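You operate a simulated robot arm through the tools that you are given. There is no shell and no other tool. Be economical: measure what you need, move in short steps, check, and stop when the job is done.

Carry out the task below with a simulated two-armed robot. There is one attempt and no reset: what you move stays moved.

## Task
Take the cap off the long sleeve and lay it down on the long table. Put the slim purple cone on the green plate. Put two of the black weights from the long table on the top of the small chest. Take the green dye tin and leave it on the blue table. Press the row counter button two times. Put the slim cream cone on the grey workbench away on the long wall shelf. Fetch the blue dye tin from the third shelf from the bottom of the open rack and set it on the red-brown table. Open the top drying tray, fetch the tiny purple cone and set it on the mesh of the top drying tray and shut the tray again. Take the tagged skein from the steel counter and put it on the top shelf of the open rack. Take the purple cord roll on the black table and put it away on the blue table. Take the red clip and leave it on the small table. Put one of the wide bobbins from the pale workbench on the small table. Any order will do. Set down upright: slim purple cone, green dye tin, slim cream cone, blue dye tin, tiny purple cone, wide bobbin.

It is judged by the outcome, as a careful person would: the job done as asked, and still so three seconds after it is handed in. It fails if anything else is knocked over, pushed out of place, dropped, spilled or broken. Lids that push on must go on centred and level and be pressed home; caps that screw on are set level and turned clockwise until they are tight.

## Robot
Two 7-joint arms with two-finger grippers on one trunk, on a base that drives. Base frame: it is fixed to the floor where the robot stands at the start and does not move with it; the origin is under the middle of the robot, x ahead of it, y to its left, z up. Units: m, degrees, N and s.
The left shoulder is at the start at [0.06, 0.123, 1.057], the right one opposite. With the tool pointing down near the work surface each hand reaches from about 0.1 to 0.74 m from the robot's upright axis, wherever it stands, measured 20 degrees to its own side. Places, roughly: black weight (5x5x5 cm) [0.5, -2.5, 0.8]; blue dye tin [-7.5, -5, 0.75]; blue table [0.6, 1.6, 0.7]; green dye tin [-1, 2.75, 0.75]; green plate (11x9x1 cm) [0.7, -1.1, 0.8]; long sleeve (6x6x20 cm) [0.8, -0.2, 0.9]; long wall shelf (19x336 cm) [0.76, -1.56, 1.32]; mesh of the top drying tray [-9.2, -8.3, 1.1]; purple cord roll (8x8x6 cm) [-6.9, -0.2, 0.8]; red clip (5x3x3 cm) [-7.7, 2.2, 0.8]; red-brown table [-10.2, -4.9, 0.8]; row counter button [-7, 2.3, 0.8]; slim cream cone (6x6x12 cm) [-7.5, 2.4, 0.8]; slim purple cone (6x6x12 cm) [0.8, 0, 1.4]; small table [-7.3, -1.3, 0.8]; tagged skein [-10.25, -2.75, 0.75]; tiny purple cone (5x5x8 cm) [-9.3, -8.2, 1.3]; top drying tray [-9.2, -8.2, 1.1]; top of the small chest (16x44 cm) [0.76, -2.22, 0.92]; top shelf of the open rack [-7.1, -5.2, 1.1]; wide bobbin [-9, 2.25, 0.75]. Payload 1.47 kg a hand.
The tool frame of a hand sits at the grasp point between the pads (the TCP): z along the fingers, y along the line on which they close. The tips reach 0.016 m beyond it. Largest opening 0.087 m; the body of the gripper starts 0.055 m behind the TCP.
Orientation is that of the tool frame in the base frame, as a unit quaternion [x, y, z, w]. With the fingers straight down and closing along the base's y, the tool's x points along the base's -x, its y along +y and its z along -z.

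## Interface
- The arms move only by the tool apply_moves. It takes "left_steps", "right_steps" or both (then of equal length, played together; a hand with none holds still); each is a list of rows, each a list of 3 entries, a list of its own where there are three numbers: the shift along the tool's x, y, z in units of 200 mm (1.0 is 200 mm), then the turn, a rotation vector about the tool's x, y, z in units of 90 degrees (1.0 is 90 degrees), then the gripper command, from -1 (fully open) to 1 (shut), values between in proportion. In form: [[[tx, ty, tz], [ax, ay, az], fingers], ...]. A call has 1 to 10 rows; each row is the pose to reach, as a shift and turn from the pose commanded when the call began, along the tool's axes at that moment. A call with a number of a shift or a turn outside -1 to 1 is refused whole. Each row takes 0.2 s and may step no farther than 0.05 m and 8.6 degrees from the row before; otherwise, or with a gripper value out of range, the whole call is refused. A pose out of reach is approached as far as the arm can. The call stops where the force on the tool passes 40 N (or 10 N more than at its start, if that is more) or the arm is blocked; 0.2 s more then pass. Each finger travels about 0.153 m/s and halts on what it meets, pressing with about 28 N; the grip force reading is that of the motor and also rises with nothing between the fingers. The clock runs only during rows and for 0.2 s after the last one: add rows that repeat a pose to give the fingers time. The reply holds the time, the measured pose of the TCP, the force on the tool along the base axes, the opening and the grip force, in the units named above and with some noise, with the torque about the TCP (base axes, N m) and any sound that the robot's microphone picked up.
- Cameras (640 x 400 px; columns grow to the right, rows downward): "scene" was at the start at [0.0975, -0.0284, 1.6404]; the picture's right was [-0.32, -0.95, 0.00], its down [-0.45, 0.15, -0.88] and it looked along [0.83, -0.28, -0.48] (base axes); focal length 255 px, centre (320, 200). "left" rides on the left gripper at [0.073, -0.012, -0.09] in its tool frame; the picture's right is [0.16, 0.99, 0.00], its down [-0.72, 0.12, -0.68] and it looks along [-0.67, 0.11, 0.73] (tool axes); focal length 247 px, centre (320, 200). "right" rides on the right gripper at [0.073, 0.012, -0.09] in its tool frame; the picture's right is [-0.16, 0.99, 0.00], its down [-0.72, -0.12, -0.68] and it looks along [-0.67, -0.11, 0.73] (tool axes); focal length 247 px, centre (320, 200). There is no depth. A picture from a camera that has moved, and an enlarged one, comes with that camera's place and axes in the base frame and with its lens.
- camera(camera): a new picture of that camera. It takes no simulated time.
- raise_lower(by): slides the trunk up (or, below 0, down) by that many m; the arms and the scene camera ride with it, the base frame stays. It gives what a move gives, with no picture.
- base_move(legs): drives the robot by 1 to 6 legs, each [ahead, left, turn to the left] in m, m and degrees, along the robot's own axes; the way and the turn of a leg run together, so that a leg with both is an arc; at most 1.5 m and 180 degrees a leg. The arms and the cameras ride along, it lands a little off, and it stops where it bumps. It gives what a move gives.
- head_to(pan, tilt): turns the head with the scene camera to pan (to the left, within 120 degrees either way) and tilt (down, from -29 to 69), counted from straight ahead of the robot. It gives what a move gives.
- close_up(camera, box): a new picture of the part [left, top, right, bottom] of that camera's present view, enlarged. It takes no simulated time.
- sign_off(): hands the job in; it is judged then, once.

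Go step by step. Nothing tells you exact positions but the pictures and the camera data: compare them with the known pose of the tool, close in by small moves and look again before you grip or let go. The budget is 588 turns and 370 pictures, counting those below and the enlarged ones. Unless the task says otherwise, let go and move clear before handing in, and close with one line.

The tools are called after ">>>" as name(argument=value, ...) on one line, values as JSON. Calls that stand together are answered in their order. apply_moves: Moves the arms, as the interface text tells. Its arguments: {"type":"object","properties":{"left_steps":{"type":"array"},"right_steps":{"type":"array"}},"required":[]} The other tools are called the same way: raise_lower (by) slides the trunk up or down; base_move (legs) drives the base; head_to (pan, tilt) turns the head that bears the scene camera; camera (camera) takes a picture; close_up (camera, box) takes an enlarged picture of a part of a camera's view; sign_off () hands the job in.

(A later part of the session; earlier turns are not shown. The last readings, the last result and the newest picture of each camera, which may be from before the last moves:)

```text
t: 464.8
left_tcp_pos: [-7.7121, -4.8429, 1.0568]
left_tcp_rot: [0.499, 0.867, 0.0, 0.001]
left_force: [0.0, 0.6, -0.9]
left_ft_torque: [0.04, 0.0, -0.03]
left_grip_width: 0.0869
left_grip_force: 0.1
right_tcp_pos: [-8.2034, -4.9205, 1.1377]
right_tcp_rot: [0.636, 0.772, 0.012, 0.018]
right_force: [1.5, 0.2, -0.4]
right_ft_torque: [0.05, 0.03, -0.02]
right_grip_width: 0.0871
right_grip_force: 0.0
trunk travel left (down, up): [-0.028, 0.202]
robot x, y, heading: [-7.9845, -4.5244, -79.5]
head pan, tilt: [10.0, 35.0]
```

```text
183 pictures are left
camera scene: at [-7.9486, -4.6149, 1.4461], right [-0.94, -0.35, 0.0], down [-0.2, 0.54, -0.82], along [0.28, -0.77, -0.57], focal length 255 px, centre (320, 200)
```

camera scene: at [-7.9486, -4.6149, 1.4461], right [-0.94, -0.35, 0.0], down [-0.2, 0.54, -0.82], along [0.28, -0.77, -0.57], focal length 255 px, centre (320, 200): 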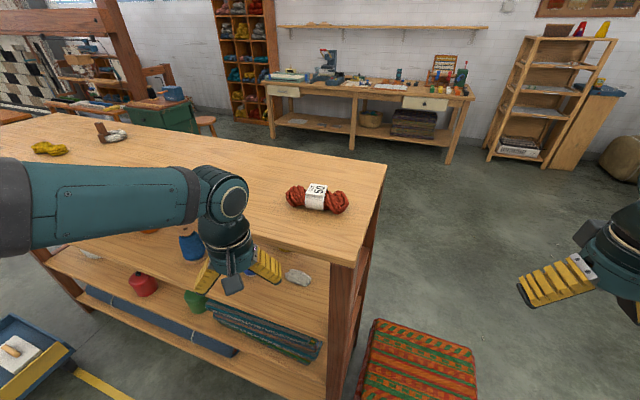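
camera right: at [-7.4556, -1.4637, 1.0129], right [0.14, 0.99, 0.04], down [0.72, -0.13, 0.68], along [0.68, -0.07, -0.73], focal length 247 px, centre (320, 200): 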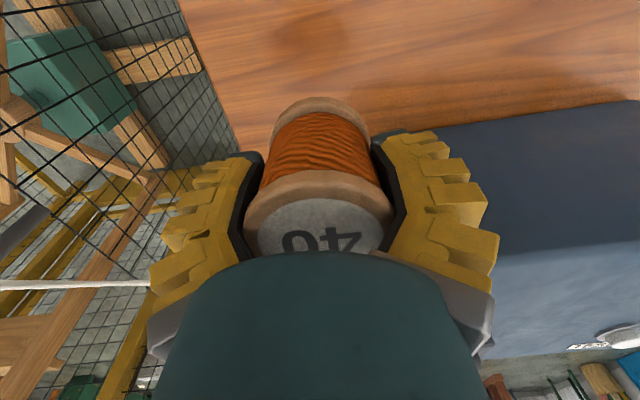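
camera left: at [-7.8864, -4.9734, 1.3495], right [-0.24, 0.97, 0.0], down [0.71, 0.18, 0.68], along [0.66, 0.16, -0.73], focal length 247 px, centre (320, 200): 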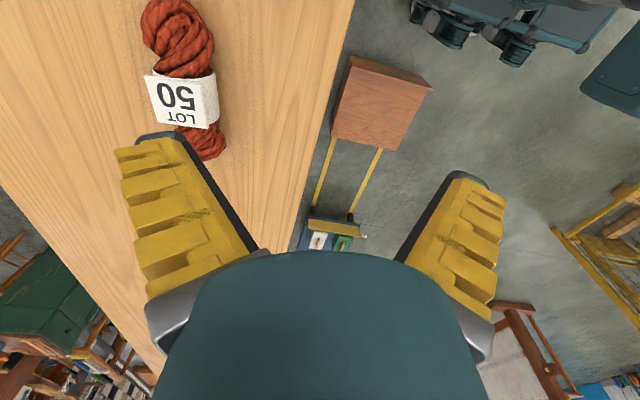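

>>> camera(camera="left")

```text
182 pictures are left
camera left: at [-7.7583, -4.7846, 1.1469], right [0.77, 0.63, 0.0], down [0.46, -0.57, 0.68], along [0.43, -0.53, -0.73], focal length 247 px, centre (320, 200)
```

left: 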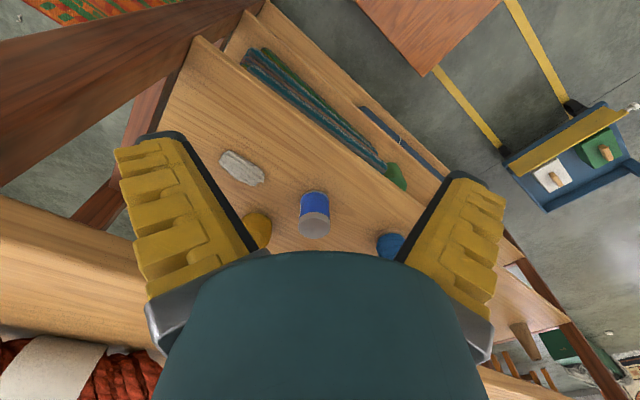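

The tin is clearly visible and both views agree on [-7.523, -5.094, 0.77]. I'll back off a little to get an extended arm, then tilt the left hand forward.

>>> base_move(legs=[[-0.14, 0, 0]])

>>> apply_moves(left_steps=[[[-0.07, 0.03, 0.13], [0, -0.087, 0], -1], [[-0.14, 0.06, 0.27], [0, -0.175, 0], -1], [[-0.2, 0.09, 0.4], [0, -0.262, 0], -1], [[-0.27, 0.12, 0.53], [0, -0.349, 0], -1], [[-0.34, 0.15, 0.65], [0, -0.436, 0], -1], [[-0.4, 0.18, 0.75], [0, -0.524, 0], -1], [[-0.4, 0.2, 0.8], [0, -0.611, 0], -1]])

>>> camera(camera="left")

>>> camera(camera="scene")

```text
t: 466.1
left_tcp_pos: [-7.7388, -4.7035, 1.0578]
left_tcp_rot: [0.498, 0.867, -0.001, 0.0]
left_force: [-0.9, 0.5, 1.3]
left_ft_torque: [-0.02, 0.0, 0.01]
left_grip_width: 0.0869
left_grip_force: 0.0
right_tcp_pos: [-8.2302, -4.7804, 1.1389]
right_tcp_rot: [0.635, 0.772, 0.011, 0.018]
right_force: [0.2, 0.2, 0.0]
right_ft_torque: [0.0, 0.01, 0.03]
right_grip_width: 0.0873
right_grip_force: 0.0
trunk travel left (down, up): [-0.028, 0.202]
robot x, y, heading: [-8.0033, -4.3847, -79.7]
head pan, tilt: [10.0, 35.0]
```

```text
t: 467.7
left_tcp_pos: [-7.6442, -4.8046, 0.8937]
left_tcp_rot: [0.442, 0.769, -0.231, 0.4]
left_force: [0.6, -0.2, 0.1]
left_ft_torque: [-0.01, 0.0, 0.01]
left_grip_width: 0.087
left_grip_force: 0.0
left hand out of reach, approached as far as the arm can: row 4, 5, 6, 7
right_tcp_pos: [-8.2297, -4.7825, 1.1384]
right_tcp_rot: [0.636, 0.772, 0.012, 0.017]
right_force: [-0.1, 1.5, 0.5]
right_ft_torque: [0.01, 0.02, 0.0]
right_grip_width: 0.087
right_grip_force: 0.1
trunk travel left (down, up): [-0.028, 0.202]
robot x, y, heading: [-8.0092, -4.3834, -79.5]
head pan, tilt: [10.0, 35.0]
```

```text
181 pictures are left
camera left: at [-7.7125, -4.7096, 0.8859], right [0.81, 0.57, -0.13], down [0.03, 0.18, 0.98], along [0.59, -0.8, 0.13], focal length 247 px, centre (320, 200)
```

left: 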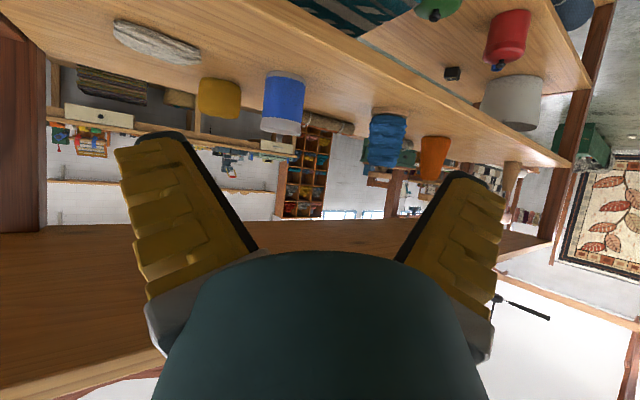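

```text
180 pictures are left
camera scene: at [-7.9742, -4.4769, 1.4461], right [-0.94, -0.35, 0.0], down [-0.2, 0.54, -0.82], along [0.28, -0.77, -0.57], focal length 255 px, centre (320, 200)
```

scene: 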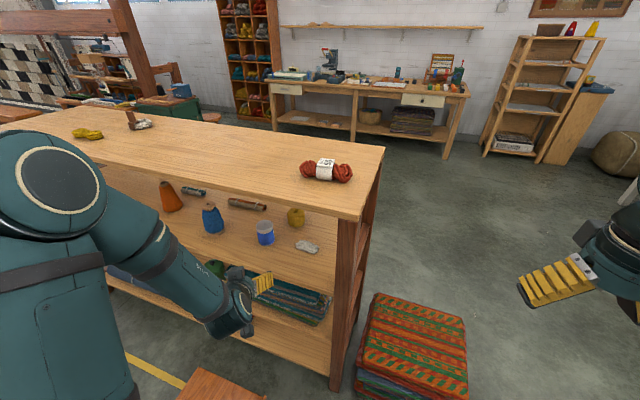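

The tin's centre fixes at [-7.52, -5.10, 0.785]. I'll drive the base straight toward the rack so the tilted hand enters between the shelves.

>>> base_move(legs=[[0.16, -0.03, 0]])

>>> camera(camera="left")

>>> camera(camera="scene")

```text
t: 469.1
left_tcp_pos: [-7.6447, -4.9615, 0.8948]
left_tcp_rot: [0.44, 0.77, -0.229, 0.401]
left_force: [0.2, 1.1, -0.8]
left_ft_torque: [0.02, -0.03, 0.0]
left_grip_width: 0.0869
left_grip_force: 0.1
right_tcp_pos: [-8.2281, -4.945, 1.1378]
right_tcp_rot: [0.634, 0.773, 0.011, 0.018]
right_force: [0.0, -0.1, -0.4]
right_ft_torque: [0.02, 0.01, 0.03]
right_grip_width: 0.0868
right_grip_force: 0.2
trunk travel left (down, up): [-0.028, 0.202]
robot x, y, heading: [-8.0151, -4.5451, -79.3]
head pan, tilt: [10.0, 35.0]
```

```text
179 pictures are left
camera left: at [-7.7118, -4.8688, 0.8863], right [0.81, 0.58, -0.13], down [0.03, 0.18, 0.98], along [0.59, -0.8, 0.13], focal length 247 px, centre (320, 200)
```

left: 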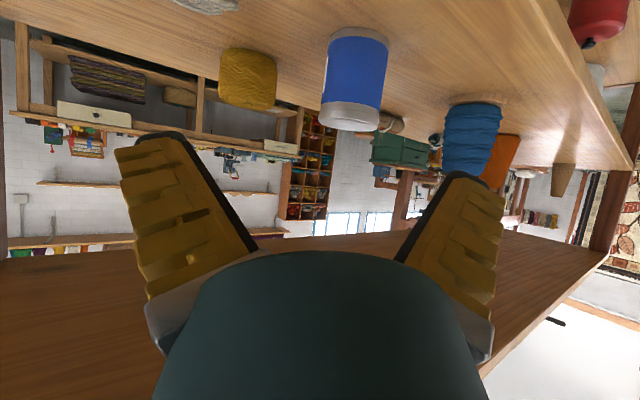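

```text
178 pictures are left
camera scene: at [-7.9749, -4.6377, 1.4461], right [-0.94, -0.35, 0.0], down [-0.2, 0.54, -0.82], along [0.29, -0.77, -0.57], focal length 255 px, centre (320, 200)
```

scene: 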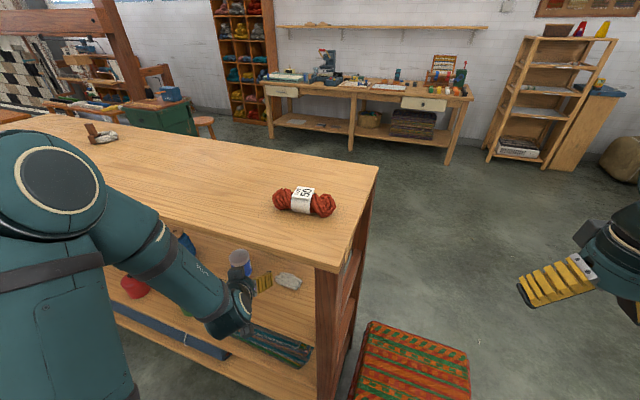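

The tin is now at about [-7.531, -5.082, 0.79] relative to my hand's approach. I'll shift sideways and down to its height first.

>>> apply_moves(left_steps=[[[0.08, 0.06, 0.16], [0, 0, 0], -1], [[0.16, 0.12, 0.32], [0, 0, 0], -1], [[0.24, 0.19, 0.48], [0, 0, 0], -1]])

>>> camera(camera="left")

>>> close_up(camera="scene", box=[160, 210, 340, 340])

```text
t: 470.1
left_tcp_pos: [-7.6282, -5.0241, 0.8334]
left_tcp_rot: [0.492, 0.719, -0.255, 0.419]
left_force: [-0.2, -0.7, -1.1]
left_ft_torque: [0.0, -0.02, -0.02]
left_grip_width: 0.087
left_grip_force: 0.1
right_tcp_pos: [-8.2296, -4.9433, 1.1382]
right_tcp_rot: [0.634, 0.773, 0.012, 0.018]
right_force: [0.7, 0.4, 0.0]
right_ft_torque: [0.0, -0.04, 0.01]
right_grip_width: 0.0869
right_grip_force: 0.1
trunk travel left (down, up): [-0.028, 0.202]
robot x, y, heading: [-8.0076, -4.5434, -79.3]
head pan, tilt: [10.0, 35.0]
stopped in row 3 (left hand): the arm was blocked; the commanded pose is now the measured one
```

```text
177 pictures are left
camera left: at [-7.6818, -4.922, 0.8175], right [0.88, 0.46, -0.09], down [-0.01, 0.22, 0.98], along [0.47, -0.86, 0.2], focal length 247 px, centre (320, 200)
```

left: 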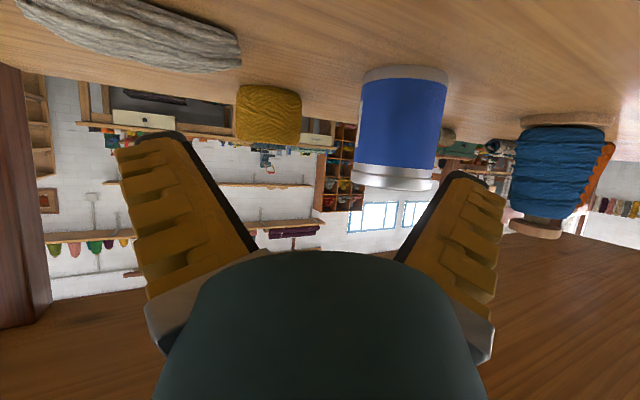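

```text
3.08 times, centred on (250, 275) of scene
camera zoom: at [-7.975, -4.6365, 1.4463], right [-0.94, -0.35, 0.0], down [-0.2, 0.54, -0.82], along [0.29, -0.77, -0.57], focal length 784 px, centre (535, -31)
```

zoom: 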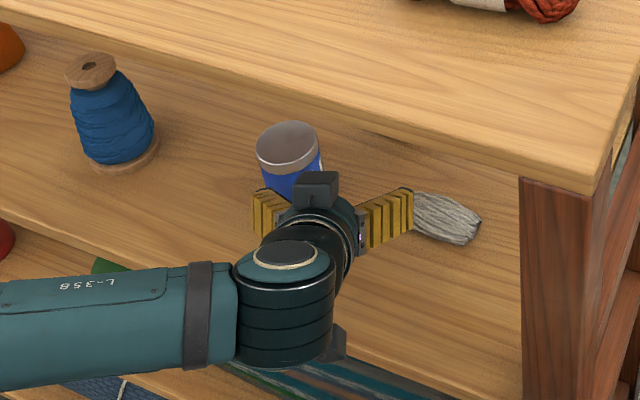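

>>> camera(camera="right")

>>> close_up(camera="scene", box=[100, 180, 380, 400])

```text
175 pictures are left
camera right: at [-8.2348, -4.8693, 1.2271], right [1.0, 0.04, 0.04], down [0.0, -0.73, 0.68], along [0.06, -0.68, -0.73], focal length 247 px, centre (320, 200)
```

right: 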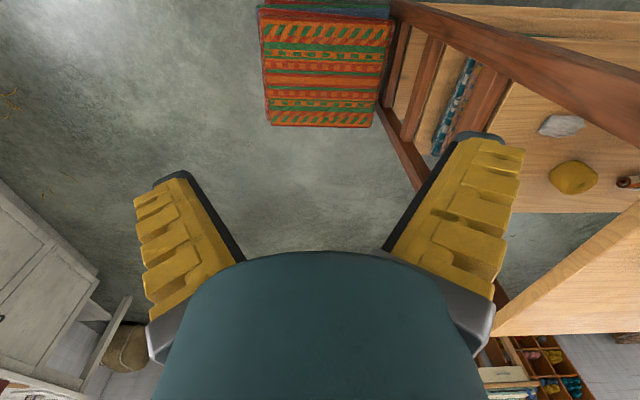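

```text
1.82 times, centred on (240, 290) of scene
camera zoom: at [-7.975, -4.6365, 1.4463], right [-0.94, -0.35, 0.0], down [-0.2, 0.54, -0.82], along [0.29, -0.77, -0.57], focal length 463 px, centre (466, 36)
```

zoom: 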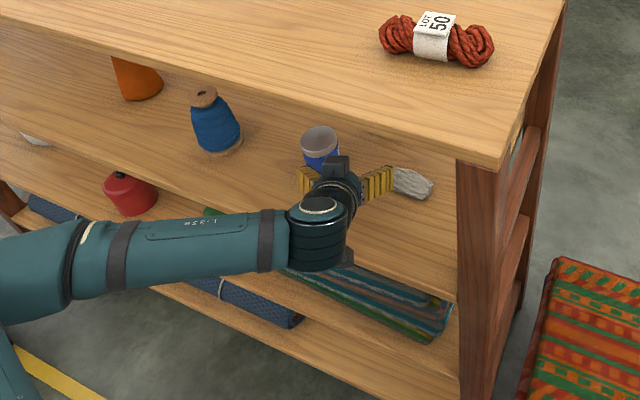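

The left arm stopped early, apparently at a joint limit since there's no force. I'll make the sideways correction with the base instead.

>>> base_move(legs=[[0.0, 0.06, 0]])

>>> camera(camera="left")

>>> camera(camera="scene")

```text
t: 471.3
left_tcp_pos: [-7.5692, -5.0129, 0.8327]
left_tcp_rot: [0.491, 0.721, -0.254, 0.418]
left_force: [-0.5, -0.8, -0.8]
left_ft_torque: [0.02, 0.0, 0.01]
left_grip_width: 0.0871
left_grip_force: 0.1
right_tcp_pos: [-8.1704, -4.933, 1.1383]
right_tcp_rot: [0.634, 0.773, 0.012, 0.017]
right_force: [0.5, -0.7, 0.4]
right_ft_torque: [0.0, 0.03, 0.01]
right_grip_width: 0.0869
right_grip_force: 0.0
trunk travel left (down, up): [-0.028, 0.202]
robot x, y, heading: [-7.9503, -4.5378, -79.4]
head pan, tilt: [10.0, 35.0]
```

```text
173 pictures are left
camera left: at [-7.6228, -4.9112, 0.8165], right [0.88, 0.46, -0.09], down [-0.01, 0.22, 0.98], along [0.47, -0.86, 0.2], focal length 247 px, centre (320, 200)
```

left: 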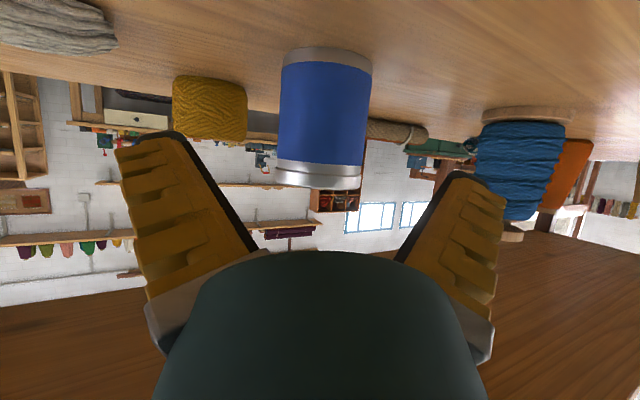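

```text
172 pictures are left
camera scene: at [-7.9155, -4.6256, 1.4462], right [-0.94, -0.35, 0.0], down [-0.2, 0.54, -0.82], along [0.29, -0.77, -0.57], focal length 255 px, centre (320, 200)
```

scene: 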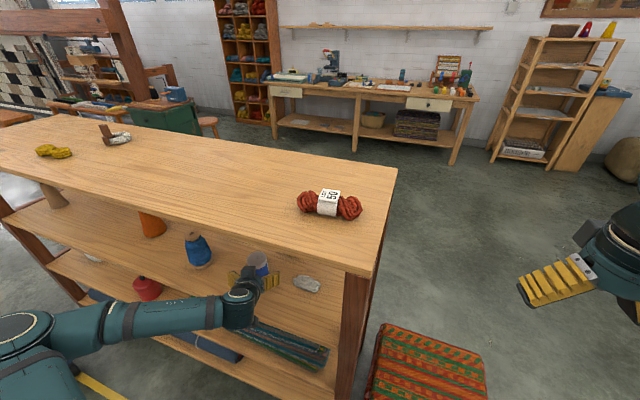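

The tin is now dead ahead along the tool axis, 8.4 cm away. I'll advance along that axis.

>>> apply_moves(left_steps=[[[-0.01, 0.02, 0.1], [0, 0, 0], -1], [[-0.02, 0.02, 0.2], [0, 0, 0], -1], [[-0.025, 0.02, 0.3], [0, 0, 0], -1], [[-0.025, 0.02, 0.4], [0, 0, 0], -1]])

>>> camera(camera="left")

```text
t: 472.3
left_tcp_pos: [-7.5165, -5.0703, 0.8035]
left_tcp_rot: [0.491, 0.721, -0.254, 0.418]
left_force: [-0.6, -0.3, -0.5]
left_ft_torque: [0.04, 0.0, -0.03]
left_grip_width: 0.0871
left_grip_force: 0.0
left hand out of reach, approached as far as the arm can: row 2, 3, 4
right_tcp_pos: [-8.1703, -4.9319, 1.1378]
right_tcp_rot: [0.634, 0.773, 0.012, 0.017]
right_force: [0.0, 0.3, -0.1]
right_ft_torque: [0.03, 0.0, -0.03]
right_grip_width: 0.0869
right_grip_force: 0.0
trunk travel left (down, up): [-0.028, 0.202]
robot x, y, heading: [-7.9471, -4.5351, -79.7]
head pan, tilt: [10.0, 35.0]
```

```text
171 pictures are left
camera left: at [-7.5704, -4.9685, 0.7877], right [0.88, 0.46, -0.09], down [-0.01, 0.21, 0.98], along [0.47, -0.86, 0.19], focal length 247 px, centre (320, 200)
```

left: 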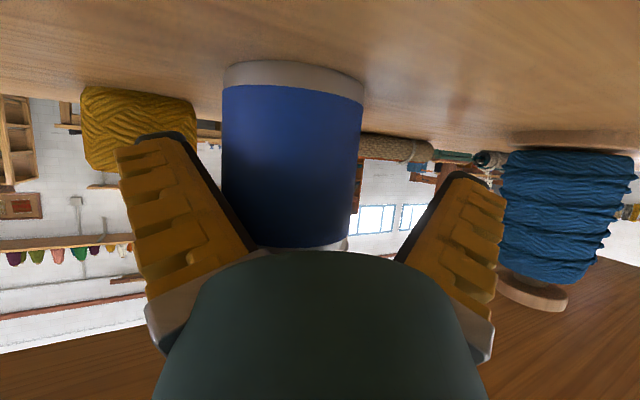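

The hand slid a centimetre sideways, so I'll centre it on the tin with a small base shift.

>>> base_move(legs=[[0.008, -0.015, 0]])

>>> camera(camera="left")

```text
t: 473.2
left_tcp_pos: [-7.5311, -5.0814, 0.8043]
left_tcp_rot: [0.491, 0.72, -0.254, 0.419]
left_force: [0.5, 0.0, -0.3]
left_ft_torque: [-0.02, 0.01, 0.02]
left_grip_width: 0.0868
left_grip_force: 0.1
right_tcp_pos: [-8.1837, -4.9427, 1.1374]
right_tcp_rot: [0.634, 0.773, 0.012, 0.017]
right_force: [0.0, -0.4, -0.2]
right_ft_torque: [0.0, -0.02, -0.03]
right_grip_width: 0.0869
right_grip_force: 0.0
trunk travel left (down, up): [-0.028, 0.202]
robot x, y, heading: [-7.9629, -4.5429, -79.4]
head pan, tilt: [10.0, 35.0]
```

```text
170 pictures are left
camera left: at [-7.5844, -4.9789, 0.7882], right [0.88, 0.46, -0.09], down [-0.01, 0.21, 0.98], along [0.47, -0.86, 0.2], focal length 247 px, centre (320, 200)
```

left: 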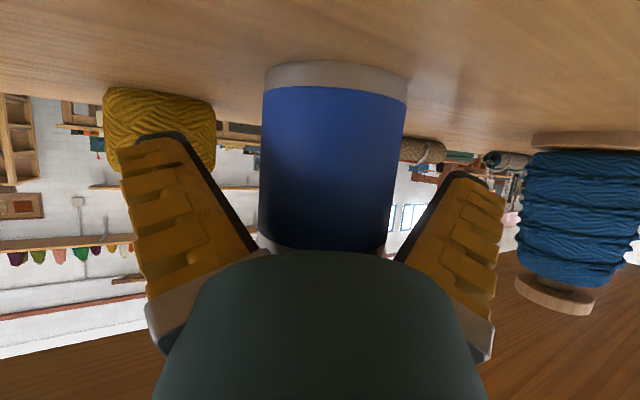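

Centred now, so I'll close on the tin.

>>> apply_moves(left_steps=[[[0, 0, 0], [0, 0, 0], -0.4], [[0, 0, 0], [0, 0, 0], 0.2], [[0, 0, 0], [0, 0, 0], 0.7], [[0, 0, 0], [0, 0, 0], 1], [[0, 0, 0], [0, 0, 0], 1]])

>>> raise_lower(by=0.03)

>>> camera(camera="left")

```text
t: 474.4
left_tcp_pos: [-7.5299, -5.0807, 0.8045]
left_tcp_rot: [0.49, 0.721, -0.253, 0.419]
left_force: [-0.3, -0.4, 0.2]
left_ft_torque: [-0.05, 0.07, 0.01]
left_grip_width: 0.0613
left_grip_force: 27.9
right_tcp_pos: [-8.1832, -4.9428, 1.1386]
right_tcp_rot: [0.635, 0.773, 0.012, 0.017]
right_force: [-0.8, 0.5, 0.7]
right_ft_torque: [-0.04, 0.02, 0.02]
right_grip_width: 0.0869
right_grip_force: 0.0
trunk travel left (down, up): [-0.028, 0.202]
robot x, y, heading: [-7.9599, -4.5439, -79.3]
head pan, tilt: [10.0, 35.0]
```

```text
t: 475.1
left_tcp_pos: [-7.5303, -5.08, 0.8333]
left_tcp_rot: [0.49, 0.721, -0.253, 0.418]
left_force: [-0.2, -0.3, -1.4]
left_ft_torque: [0.0, -0.01, -0.02]
left_grip_width: 0.0617
left_grip_force: 28.0
right_tcp_pos: [-8.1829, -4.9429, 1.1678]
right_tcp_rot: [0.634, 0.773, 0.011, 0.018]
right_force: [0.9, 0.2, 0.1]
right_ft_torque: [-0.05, 0.03, 0.0]
right_grip_width: 0.0868
right_grip_force: 0.1
trunk travel left (down, up): [-0.058, 0.172]
robot x, y, heading: [-7.9631, -4.5462, -79.2]
head pan, tilt: [10.0, 35.0]
```

```text
169 pictures are left
camera left: at [-7.5839, -4.9787, 0.8178], right [0.88, 0.46, -0.09], down [-0.01, 0.21, 0.98], along [0.47, -0.86, 0.19], focal length 247 px, centre (320, 200)
```

left: 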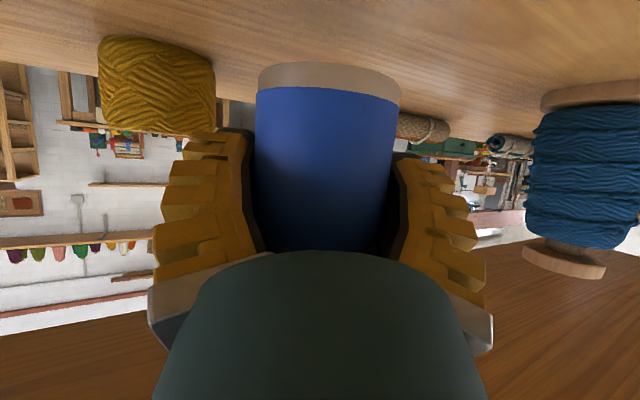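

The tin is lifted. I'll back straight out of the rack and raise the trunk a little.

>>> base_move(legs=[[-0.4, 0.07, 0]])

>>> raise_lower(by=0.1)

>>> camera(camera="scene")

```text
t: 477.6
left_tcp_pos: [-7.5318, -4.676, 0.8341]
left_tcp_rot: [0.489, 0.722, -0.253, 0.419]
left_force: [-0.3, -0.8, -2.8]
left_ft_torque: [0.0, -0.04, 0.02]
left_grip_width: 0.0612
left_grip_force: 28.6
right_tcp_pos: [-8.1879, -4.5405, 1.1695]
right_tcp_rot: [0.634, 0.773, 0.011, 0.017]
right_force: [0.6, 0.7, -0.6]
right_ft_torque: [-0.02, -0.02, 0.01]
right_grip_width: 0.0867
right_grip_force: 0.1
trunk travel left (down, up): [-0.058, 0.172]
robot x, y, heading: [-7.9686, -4.1461, -79.4]
head pan, tilt: [10.0, 35.0]
```

```text
t: 479.0
left_tcp_pos: [-7.5323, -4.6765, 0.9337]
left_tcp_rot: [0.49, 0.722, -0.252, 0.419]
left_force: [-0.1, 0.3, -2.6]
left_ft_torque: [0.01, 0.0, 0.01]
left_grip_width: 0.0615
left_grip_force: 27.7
right_tcp_pos: [-8.1871, -4.5415, 1.2688]
right_tcp_rot: [0.634, 0.773, 0.013, 0.018]
right_force: [0.0, 0.2, -0.9]
right_ft_torque: [0.02, 0.0, -0.02]
right_grip_width: 0.087
right_grip_force: 0.1
trunk travel left (down, up): [-0.158, 0.072]
robot x, y, heading: [-7.9685, -4.139, -79.5]
head pan, tilt: [10.0, 35.0]
```

```text
168 pictures are left
camera scene: at [-7.9332, -4.2339, 1.576], right [-0.94, -0.35, 0.0], down [-0.2, 0.54, -0.82], along [0.29, -0.77, -0.57], focal length 255 px, centre (320, 200)
```

scene: 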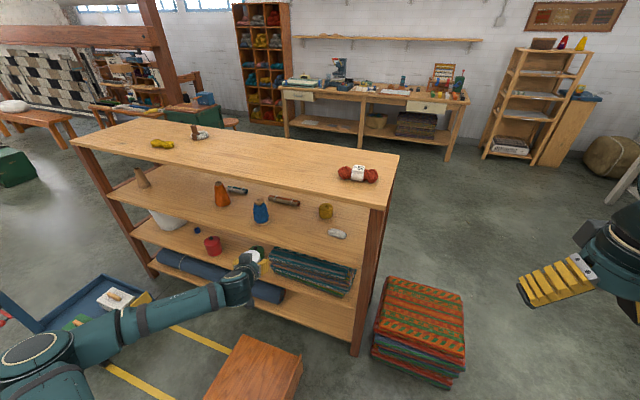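

Next, the red-brown table to the west: I'll back away further, turn to face it, and look.

>>> base_move(legs=[[-0.25, 0, 0], [0, 0, -100], [0.6, 0, 0]])

>>> head_to(pan=25, tilt=25)

>>> camera(camera="scene")

```text
t: 488.0
left_tcp_pos: [-9.2192, -4.2044, 0.9331]
left_tcp_rot: [0.869, 0.076, -0.484, 0.068]
left_force: [-0.8, 0.4, -1.7]
left_ft_torque: [0.0, -0.01, 0.0]
left_grip_width: 0.0608
left_grip_force: 27.6
right_tcp_pos: [-8.9558, -3.5907, 1.2684]
right_tcp_rot: [1.0, -0.001, -0.006, 0.02]
right_force: [0.1, 0.6, 0.1]
right_ft_torque: [-0.03, 0.01, 0.0]
right_grip_width: 0.0867
right_grip_force: 0.1
trunk travel left (down, up): [-0.158, 0.072]
robot x, y, heading: [-8.6085, -3.8825, 179.3]
head pan, tilt: [10.0, 35.0]
```

```text
t: 488.8
left_tcp_pos: [-9.2182, -4.204, 0.9341]
left_tcp_rot: [0.869, 0.077, -0.483, 0.069]
left_force: [1.3, -0.1, -2.1]
left_ft_torque: [0.02, 0.04, 0.01]
left_grip_width: 0.0609
left_grip_force: 27.6
right_tcp_pos: [-8.9546, -3.5901, 1.2678]
right_tcp_rot: [1.0, -0.002, -0.007, 0.02]
right_force: [-0.7, -0.9, 0.5]
right_ft_torque: [-0.03, -0.02, 0.04]
right_grip_width: 0.087
right_grip_force: 0.1
trunk travel left (down, up): [-0.158, 0.072]
robot x, y, heading: [-8.6095, -3.8849, 179.1]
head pan, tilt: [25.0, 25.0]
```

```text
167 pictures are left
camera scene: at [-8.7011, -3.9215, 1.5919], right [-0.41, 0.91, 0.0], down [0.39, 0.17, -0.91], along [-0.83, -0.37, -0.42], focal length 255 px, centre (320, 200)
```

scene: 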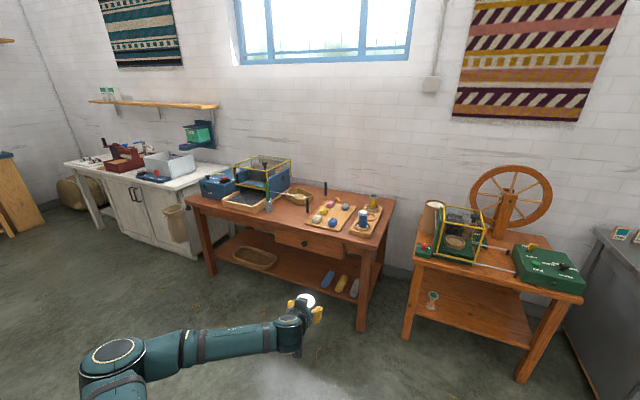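

>>> close_up(camera="scene", box=[180, 150, 410, 270])

```text
2.78 times, centred on (295, 210) of scene
camera zoom: at [-8.7011, -3.9215, 1.5919], right [-0.41, 0.91, 0.0], down [0.39, 0.17, -0.91], along [-0.83, -0.37, -0.42], focal length 709 px, centre (390, 172)
```

zoom: 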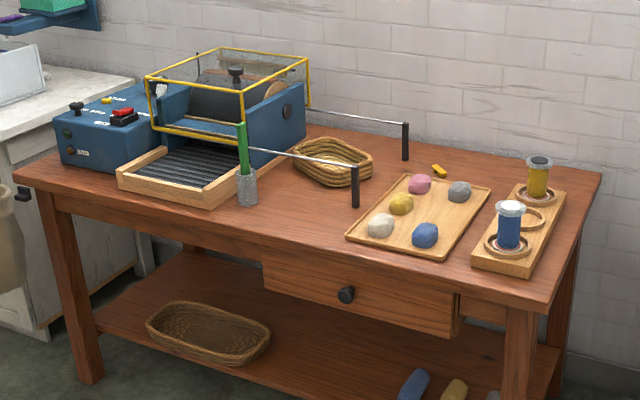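

The free spot is at the front of the table between the small pot and the wooden tray, at about [-9.905, -4.72]. I'll drive most of the way with the tin held as it is.

>>> base_move(legs=[[0.45, 0.51, 0.5]])

>>> head_to(pan=15, tilt=35)

>>> camera(camera="scene")

>>> camera(camera="left")

```text
t: 493.7
left_tcp_pos: [-9.6761, -4.7074, 0.9334]
left_tcp_rot: [0.869, 0.08, -0.484, 0.07]
left_force: [0.2, 1.1, -2.5]
left_ft_torque: [-0.02, 0.0, 0.0]
left_grip_width: 0.0601
left_grip_force: 28.3
right_tcp_pos: [-9.4175, -4.0915, 1.2687]
right_tcp_rot: [1.0, 0.003, -0.006, 0.02]
right_force: [-0.4, -0.4, -1.0]
right_ft_torque: [0.0, -0.04, 0.0]
right_grip_width: 0.087
right_grip_force: 0.0
trunk travel left (down, up): [-0.158, 0.072]
robot x, y, heading: [-9.0631, -4.3831, 179.9]
head pan, tilt: [25.0, 25.0]
```

```text
t: 494.4
left_tcp_pos: [-9.6759, -4.7078, 0.9337]
left_tcp_rot: [0.869, 0.081, -0.484, 0.071]
left_force: [0.7, -0.2, -1.9]
left_ft_torque: [0.01, -0.03, -0.02]
left_grip_width: 0.0607
left_grip_force: 27.8
right_tcp_pos: [-9.4177, -4.0914, 1.2697]
right_tcp_rot: [1.0, 0.003, -0.007, 0.02]
right_force: [0.7, -1.0, 0.6]
right_ft_torque: [-0.02, -0.02, 0.02]
right_grip_width: 0.0871
right_grip_force: 0.1
trunk travel left (down, up): [-0.158, 0.072]
robot x, y, heading: [-9.0655, -4.3804, 179.7]
head pan, tilt: [15.0, 35.0]
```

```text
165 pictures are left
camera scene: at [-9.1622, -4.4035, 1.5763], right [-0.25, 0.97, 0.0], down [0.55, 0.14, -0.82], along [-0.79, -0.21, -0.57], focal length 255 px, centre (320, 200)
```

scene: 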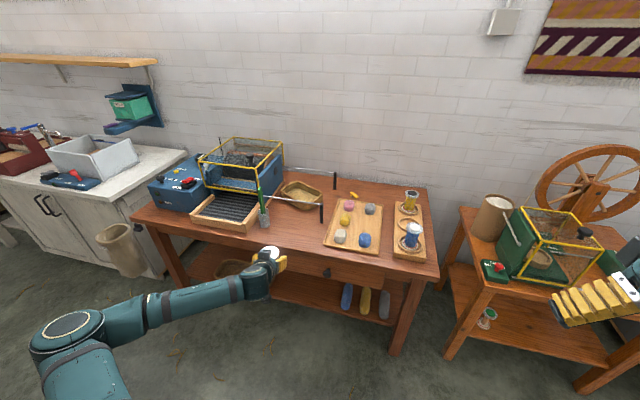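

```text
164 pictures are left
camera left: at [-9.5655, -4.672, 0.918], right [0.29, -0.95, -0.09], down [0.21, -0.03, 0.98], along [-0.93, -0.3, 0.2], focal length 247 px, centre (320, 200)
```

left: 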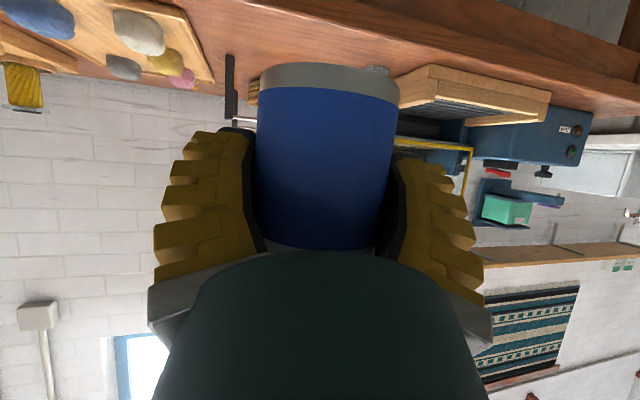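

The table edge is nearer than I first thought, so I'll advance part way at this safe height and look again.

>>> base_move(legs=[[0.2, 0.03, 0]])

>>> close_up(camera="scene", box=[120, 130, 440, 310])

>>> camera(camera="left")

```text
t: 496.1
left_tcp_pos: [-9.8784, -4.737, 0.9323]
left_tcp_rot: [0.868, 0.081, -0.484, 0.071]
left_force: [-0.3, -0.2, -2.8]
left_ft_torque: [-0.01, 0.0, 0.0]
left_grip_width: 0.0605
left_grip_force: 27.7
right_tcp_pos: [-9.6203, -4.1208, 1.269]
right_tcp_rot: [1.0, 0.002, -0.005, 0.02]
right_force: [-1.0, 1.3, -0.4]
right_ft_torque: [0.02, -0.04, 0.02]
right_grip_width: 0.0869
right_grip_force: 0.0
trunk travel left (down, up): [-0.158, 0.072]
robot x, y, heading: [-9.2687, -4.4128, 179.5]
head pan, tilt: [15.0, 35.0]
```

```text
2.00 times, centred on (280, 220) of scene
camera zoom: at [-9.3651, -4.4324, 1.5761], right [-0.25, 0.97, 0.0], down [0.56, 0.15, -0.82], along [-0.79, -0.21, -0.57], focal length 510 px, centre (400, 160)
```

zoom: 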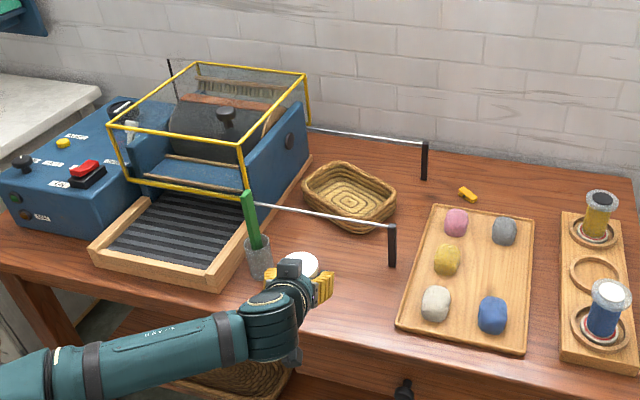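

```text
162 pictures are left
camera left: at [-9.7677, -4.701, 0.9175], right [0.29, -0.95, -0.09], down [0.21, -0.03, 0.98], along [-0.93, -0.3, 0.19], focal length 247 px, centre (320, 200)
```

left: 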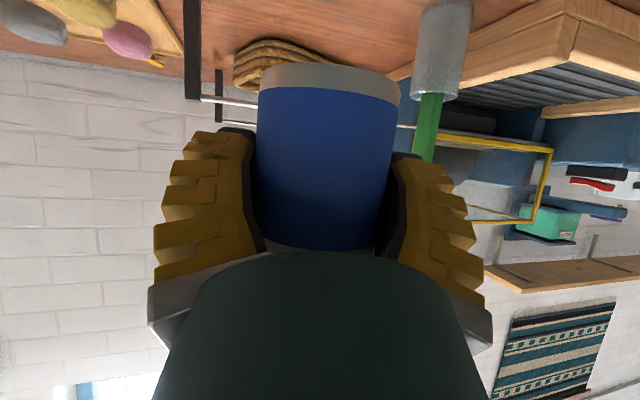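

The pot is 6 cm clear of the fingers and the rod line is beyond. I'll advance to x -9.955 and lower with the trunk.

>>> base_move(legs=[[0.076, 0, 0]])

>>> raise_lower(by=-0.05)

>>> camera(camera="left")

>>> close_up(camera="scene", box=[180, 180, 380, 320])

```text
t: 497.1
left_tcp_pos: [-9.9529, -4.7368, 0.9326]
left_tcp_rot: [0.869, 0.082, -0.484, 0.072]
left_force: [-0.3, 0.1, -2.9]
left_ft_torque: [-0.02, -0.03, 0.01]
left_grip_width: 0.0607
left_grip_force: 28.1
right_tcp_pos: [-9.6976, -4.1209, 1.2681]
right_tcp_rot: [1.0, 0.003, -0.006, 0.02]
right_force: [0.5, -0.3, 0.6]
right_ft_torque: [-0.01, -0.03, 0.01]
right_grip_width: 0.087
right_grip_force: 0.1
trunk travel left (down, up): [-0.158, 0.072]
robot x, y, heading: [-9.3447, -4.4106, 179.7]
head pan, tilt: [15.0, 35.0]
```

```text
t: 498.0
left_tcp_pos: [-9.953, -4.7368, 0.8834]
left_tcp_rot: [0.869, 0.081, -0.484, 0.07]
left_force: [-0.6, -0.2, -2.3]
left_ft_torque: [0.01, -0.01, 0.02]
left_grip_width: 0.0605
left_grip_force: 27.9
right_tcp_pos: [-9.6976, -4.1189, 1.2181]
right_tcp_rot: [1.0, 0.004, -0.006, 0.02]
right_force: [-0.2, -0.2, -0.2]
right_ft_torque: [-0.01, -0.02, -0.03]
right_grip_width: 0.0868
right_grip_force: 0.2
trunk travel left (down, up): [-0.108, 0.122]
robot x, y, heading: [-9.3441, -4.4122, 179.8]
head pan, tilt: [15.0, 35.0]
```

```text
161 pictures are left
camera left: at [-9.843, -4.7011, 0.8681], right [0.29, -0.95, -0.09], down [0.21, -0.03, 0.98], along [-0.93, -0.3, 0.2], focal length 247 px, centre (320, 200)
```

left: 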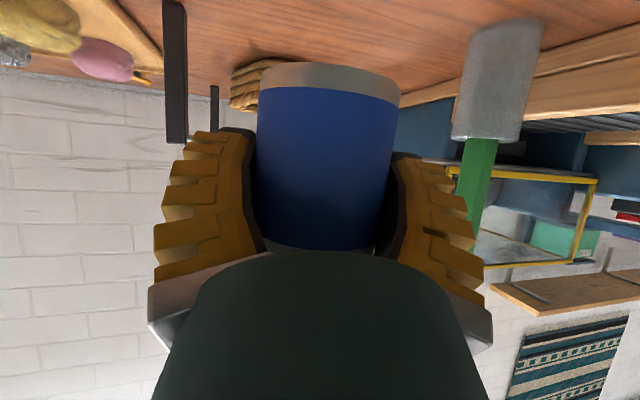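

```text
2.86 times, centred on (280, 250) of scene
camera zoom: at [-9.4401, -4.4319, 1.5263], right [-0.25, 0.97, 0.0], down [0.55, 0.15, -0.82], along [-0.79, -0.21, -0.57], focal length 728 px, centre (434, 57)
```

zoom: 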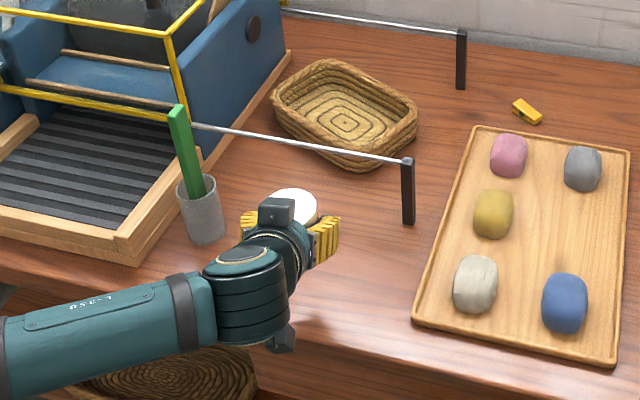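

Clear all round, so I'll continue lowering.

>>> raise_lower(by=-0.02)

```text
t: 498.7
left_tcp_pos: [-9.9534, -4.7378, 0.8647]
left_tcp_rot: [0.869, 0.082, -0.483, 0.072]
left_force: [0.6, 0.5, -0.7]
left_ft_torque: [0.03, 0.0, 0.03]
left_grip_width: 0.0607
left_grip_force: 27.9
right_tcp_pos: [-9.6947, -4.1191, 1.199]
right_tcp_rot: [1.0, 0.004, -0.006, 0.02]
right_force: [-0.3, 0.6, -0.1]
right_ft_torque: [0.01, -0.01, 0.02]
right_grip_width: 0.0871
right_grip_force: 0.1
trunk travel left (down, up): [-0.088, 0.142]
robot x, y, heading: [-9.3456, -4.4121, 179.6]
head pan, tilt: [15.0, 35.0]
```

>>> raise_lower(by=-0.008)

```text
t: 499.3
left_tcp_pos: [-9.9522, -4.7367, 0.8561]
left_tcp_rot: [0.869, 0.082, -0.484, 0.071]
left_force: [-0.1, -0.4, -1.5]
left_ft_torque: [-0.04, 0.02, 0.02]
left_grip_width: 0.0608
left_grip_force: 27.6
right_tcp_pos: [-9.696, -4.1203, 1.1905]
right_tcp_rot: [1.0, 0.004, -0.006, 0.02]
right_force: [0.0, -0.1, 0.9]
right_ft_torque: [-0.01, 0.02, -0.02]
right_grip_width: 0.0869
right_grip_force: 0.0
trunk travel left (down, up): [-0.08, 0.15]
robot x, y, heading: [-9.3464, -4.4112, 179.9]
head pan, tilt: [15.0, 35.0]
```

>>> raise_lower(by=-0.008)

>>> camera(camera="left")

```text
t: 499.8
left_tcp_pos: [-9.9527, -4.7377, 0.8483]
left_tcp_rot: [0.868, 0.081, -0.484, 0.07]
left_force: [-0.1, 0.6, -1.2]
left_ft_torque: [-0.01, -0.02, 0.0]
left_grip_width: 0.0606
left_grip_force: 28.0
right_tcp_pos: [-9.6952, -4.1199, 1.1822]
right_tcp_rot: [1.0, 0.004, -0.007, 0.02]
right_force: [-0.7, 1.0, 0.8]
right_ft_torque: [-0.01, 0.02, -0.02]
right_grip_width: 0.0871
right_grip_force: 0.0
trunk travel left (down, up): [-0.072, 0.158]
robot x, y, heading: [-9.3504, -4.4072, 179.6]
head pan, tilt: [15.0, 35.0]
```

```text
159 pictures are left
camera left: at [-9.8429, -4.7011, 0.8319], right [0.29, -0.95, -0.09], down [0.21, -0.03, 0.98], along [-0.93, -0.3, 0.2], focal length 247 px, centre (320, 200)
```

left: 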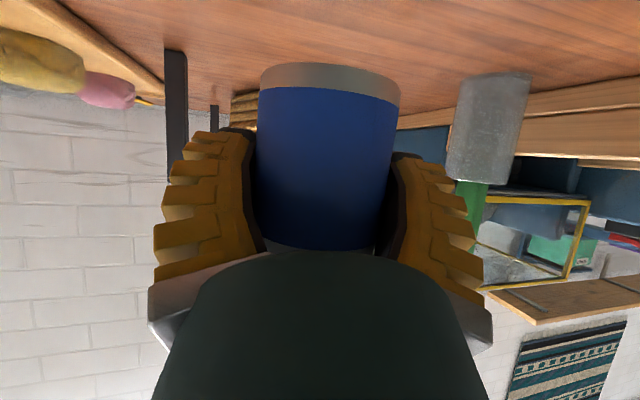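

>>> raise_lower(by=-0.007)

```text
t: 500.4
left_tcp_pos: [-9.9532, -4.7357, 0.84]
left_tcp_rot: [0.869, 0.082, -0.483, 0.071]
left_force: [-0.1, 0.6, -2.5]
left_ft_torque: [0.01, -0.02, 0.02]
left_grip_width: 0.0607
left_grip_force: 28.1
right_tcp_pos: [-9.6955, -4.1209, 1.1749]
right_tcp_rot: [1.0, 0.004, -0.007, 0.02]
right_force: [0.2, -0.9, 0.6]
right_ft_torque: [-0.03, -0.01, 0.01]
right_grip_width: 0.0871
right_grip_force: 0.0
trunk travel left (down, up): [-0.065, 0.165]
robot x, y, heading: [-9.3501, -4.4109, 179.6]
head pan, tilt: [15.0, 35.0]
```

>>> raise_lower(by=-0.007)

```text
t: 500.9
left_tcp_pos: [-9.9533, -4.7362, 0.833]
left_tcp_rot: [0.869, 0.082, -0.483, 0.071]
left_force: [-0.2, -0.5, -1.6]
left_ft_torque: [0.02, 0.0, 0.0]
left_grip_width: 0.0607
left_grip_force: 28.2
right_tcp_pos: [-9.6956, -4.1199, 1.169]
right_tcp_rot: [1.0, 0.004, -0.005, 0.02]
right_force: [-0.1, 0.3, -1.1]
right_ft_torque: [0.05, 0.01, -0.04]
right_grip_width: 0.087
right_grip_force: 0.0
trunk travel left (down, up): [-0.058, 0.172]
robot x, y, heading: [-9.3478, -4.4073, 179.8]
head pan, tilt: [15.0, 35.0]
```

>>> raise_lower(by=-0.006)

>>> camera(camera="left")

```text
t: 501.5
left_tcp_pos: [-9.9527, -4.7362, 0.8272]
left_tcp_rot: [0.868, 0.081, -0.484, 0.072]
left_force: [0.4, -0.4, -0.5]
left_ft_torque: [0.0, -0.01, 0.04]
left_grip_width: 0.0605
left_grip_force: 28.2
right_tcp_pos: [-9.6966, -4.1188, 1.1618]
right_tcp_rot: [1.0, 0.003, -0.006, 0.02]
right_force: [0.2, 0.1, -0.3]
right_ft_torque: [-0.01, -0.01, -0.02]
right_grip_width: 0.087
right_grip_force: 0.0
trunk travel left (down, up): [-0.052, 0.178]
robot x, y, heading: [-9.3453, -4.4099, 179.7]
head pan, tilt: [15.0, 35.0]
```

```text
158 pictures are left
camera left: at [-9.8429, -4.7011, 0.8119], right [0.29, -0.95, -0.09], down [0.21, -0.03, 0.98], along [-0.93, -0.3, 0.19], focal length 247 px, centre (320, 200)
```

left: 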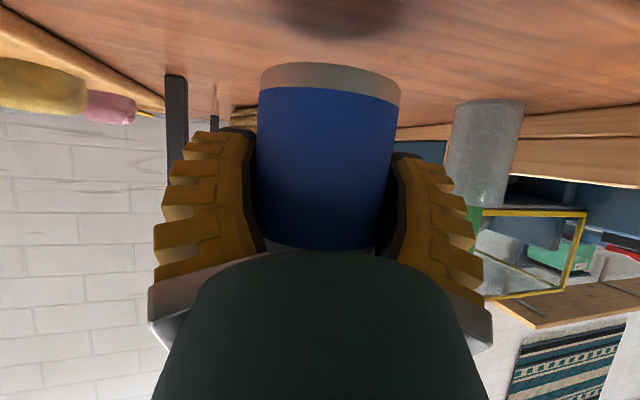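

>>> raise_lower(by=-0.004)

```text
t: 502.0
left_tcp_pos: [-9.9524, -4.737, 0.8225]
left_tcp_rot: [0.868, 0.082, -0.484, 0.072]
left_force: [-0.1, 0.4, -0.9]
left_ft_torque: [0.02, 0.01, -0.04]
left_grip_width: 0.0606
left_grip_force: 27.8
right_tcp_pos: [-9.6948, -4.1197, 1.1601]
right_tcp_rot: [1.0, 0.004, -0.007, 0.021]
right_force: [-0.1, -0.7, -0.2]
right_ft_torque: [-0.02, 0.03, 0.0]
right_grip_width: 0.0868
right_grip_force: 0.0
trunk travel left (down, up): [-0.048, 0.182]
robot x, y, heading: [-9.3444, -4.4116, 179.9]
head pan, tilt: [15.0, 35.0]
```

>>> raise_lower(by=-0.004)

```text
t: 502.6
left_tcp_pos: [-9.9531, -4.736, 0.8198]
left_tcp_rot: [0.869, 0.082, -0.483, 0.072]
left_force: [0.8, -0.5, -2.3]
left_ft_torque: [0.02, 0.01, 0.02]
left_grip_width: 0.061
left_grip_force: 27.6
right_tcp_pos: [-9.6962, -4.1196, 1.1529]
right_tcp_rot: [1.0, 0.003, -0.006, 0.021]
right_force: [1.0, 0.4, -0.4]
right_ft_torque: [0.01, 0.02, -0.02]
right_grip_width: 0.0872
right_grip_force: 0.1
trunk travel left (down, up): [-0.044, 0.186]
robot x, y, heading: [-9.3451, -4.411, 179.5]
head pan, tilt: [15.0, 35.0]
```

>>> raise_lower(by=-0.004)

>>> camera(camera="left")

```text
t: 503.1
left_tcp_pos: [-9.9531, -4.7362, 0.8149]
left_tcp_rot: [0.868, 0.082, -0.484, 0.072]
left_force: [-0.5, -0.2, -1.0]
left_ft_torque: [-0.04, -0.01, -0.01]
left_grip_width: 0.0609
left_grip_force: 28.3
right_tcp_pos: [-9.6956, -4.12, 1.15]
right_tcp_rot: [1.0, 0.004, -0.006, 0.02]
right_force: [0.1, 0.3, 0.0]
right_ft_torque: [0.02, -0.01, 0.0]
right_grip_width: 0.0869
right_grip_force: 0.0
trunk travel left (down, up): [-0.04, 0.19]
robot x, y, heading: [-9.3464, -4.4092, 179.7]
head pan, tilt: [15.0, 35.0]
```

```text
157 pictures are left
camera left: at [-9.8429, -4.7011, 0.7999], right [0.29, -0.95, -0.09], down [0.21, -0.03, 0.98], along [-0.93, -0.3, 0.19], focal length 247 px, centre (320, 200)
```

left: 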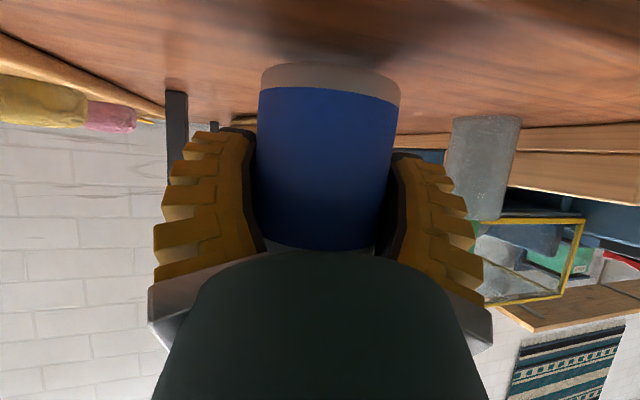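

>>> raise_lower(by=-0.006)

```text
t: 503.6
left_tcp_pos: [-9.9533, -4.7372, 0.8095]
left_tcp_rot: [0.868, 0.082, -0.484, 0.071]
left_force: [-0.5, 0.2, -2.2]
left_ft_torque: [0.06, -0.04, -0.03]
left_grip_width: 0.0607
left_grip_force: 27.9
right_tcp_pos: [-9.6961, -4.1195, 1.1444]
right_tcp_rot: [1.0, 0.004, -0.006, 0.02]
right_force: [0.1, -0.5, 0.0]
right_ft_torque: [0.01, 0.04, -0.01]
right_grip_width: 0.0871
right_grip_force: 0.0
trunk travel left (down, up): [-0.034, 0.196]
robot x, y, heading: [-9.3443, -4.4077, 179.7]
head pan, tilt: [15.0, 35.0]
```

>>> raise_lower(by=-0.006)

>>> camera(camera="left")

>>> close_up(camera="scene", box=[200, 180, 360, 320])

```text
t: 504.2
left_tcp_pos: [-9.9535, -4.7369, 0.8038]
left_tcp_rot: [0.868, 0.082, -0.485, 0.072]
left_force: [-1.6, -0.2, 3.6]
left_ft_torque: [0.11, 0.11, 0.04]
left_grip_width: 0.0607
left_grip_force: 27.6
right_tcp_pos: [-9.6962, -4.1204, 1.1385]
right_tcp_rot: [1.0, 0.003, -0.006, 0.021]
right_force: [-0.3, -0.2, -0.6]
right_ft_torque: [0.0, 0.05, 0.03]
right_grip_width: 0.087
right_grip_force: 0.1
trunk travel left (down, up): [-0.028, 0.202]
robot x, y, heading: [-9.347, -4.4097, 179.7]
head pan, tilt: [15.0, 35.0]
```

```text
156 pictures are left
camera left: at [-9.8432, -4.7011, 0.7886], right [0.29, -0.95, -0.09], down [0.21, -0.03, 0.98], along [-0.93, -0.3, 0.2], focal length 247 px, centre (320, 200)
```

left: 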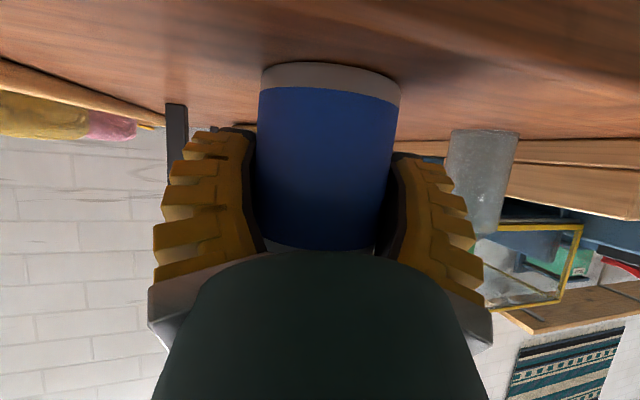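

```text
2.86 times, centred on (280, 250) of scene
camera zoom: at [-9.4399, -4.4318, 1.4463], right [-0.25, 0.97, 0.0], down [0.55, 0.15, -0.82], along [-0.79, -0.21, -0.57], focal length 728 px, centre (434, 57)
```

zoom: 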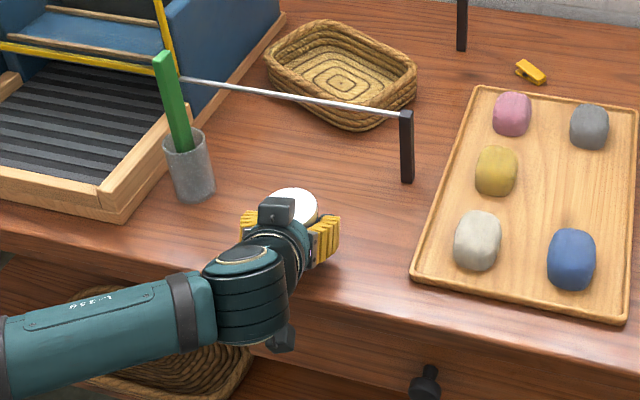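

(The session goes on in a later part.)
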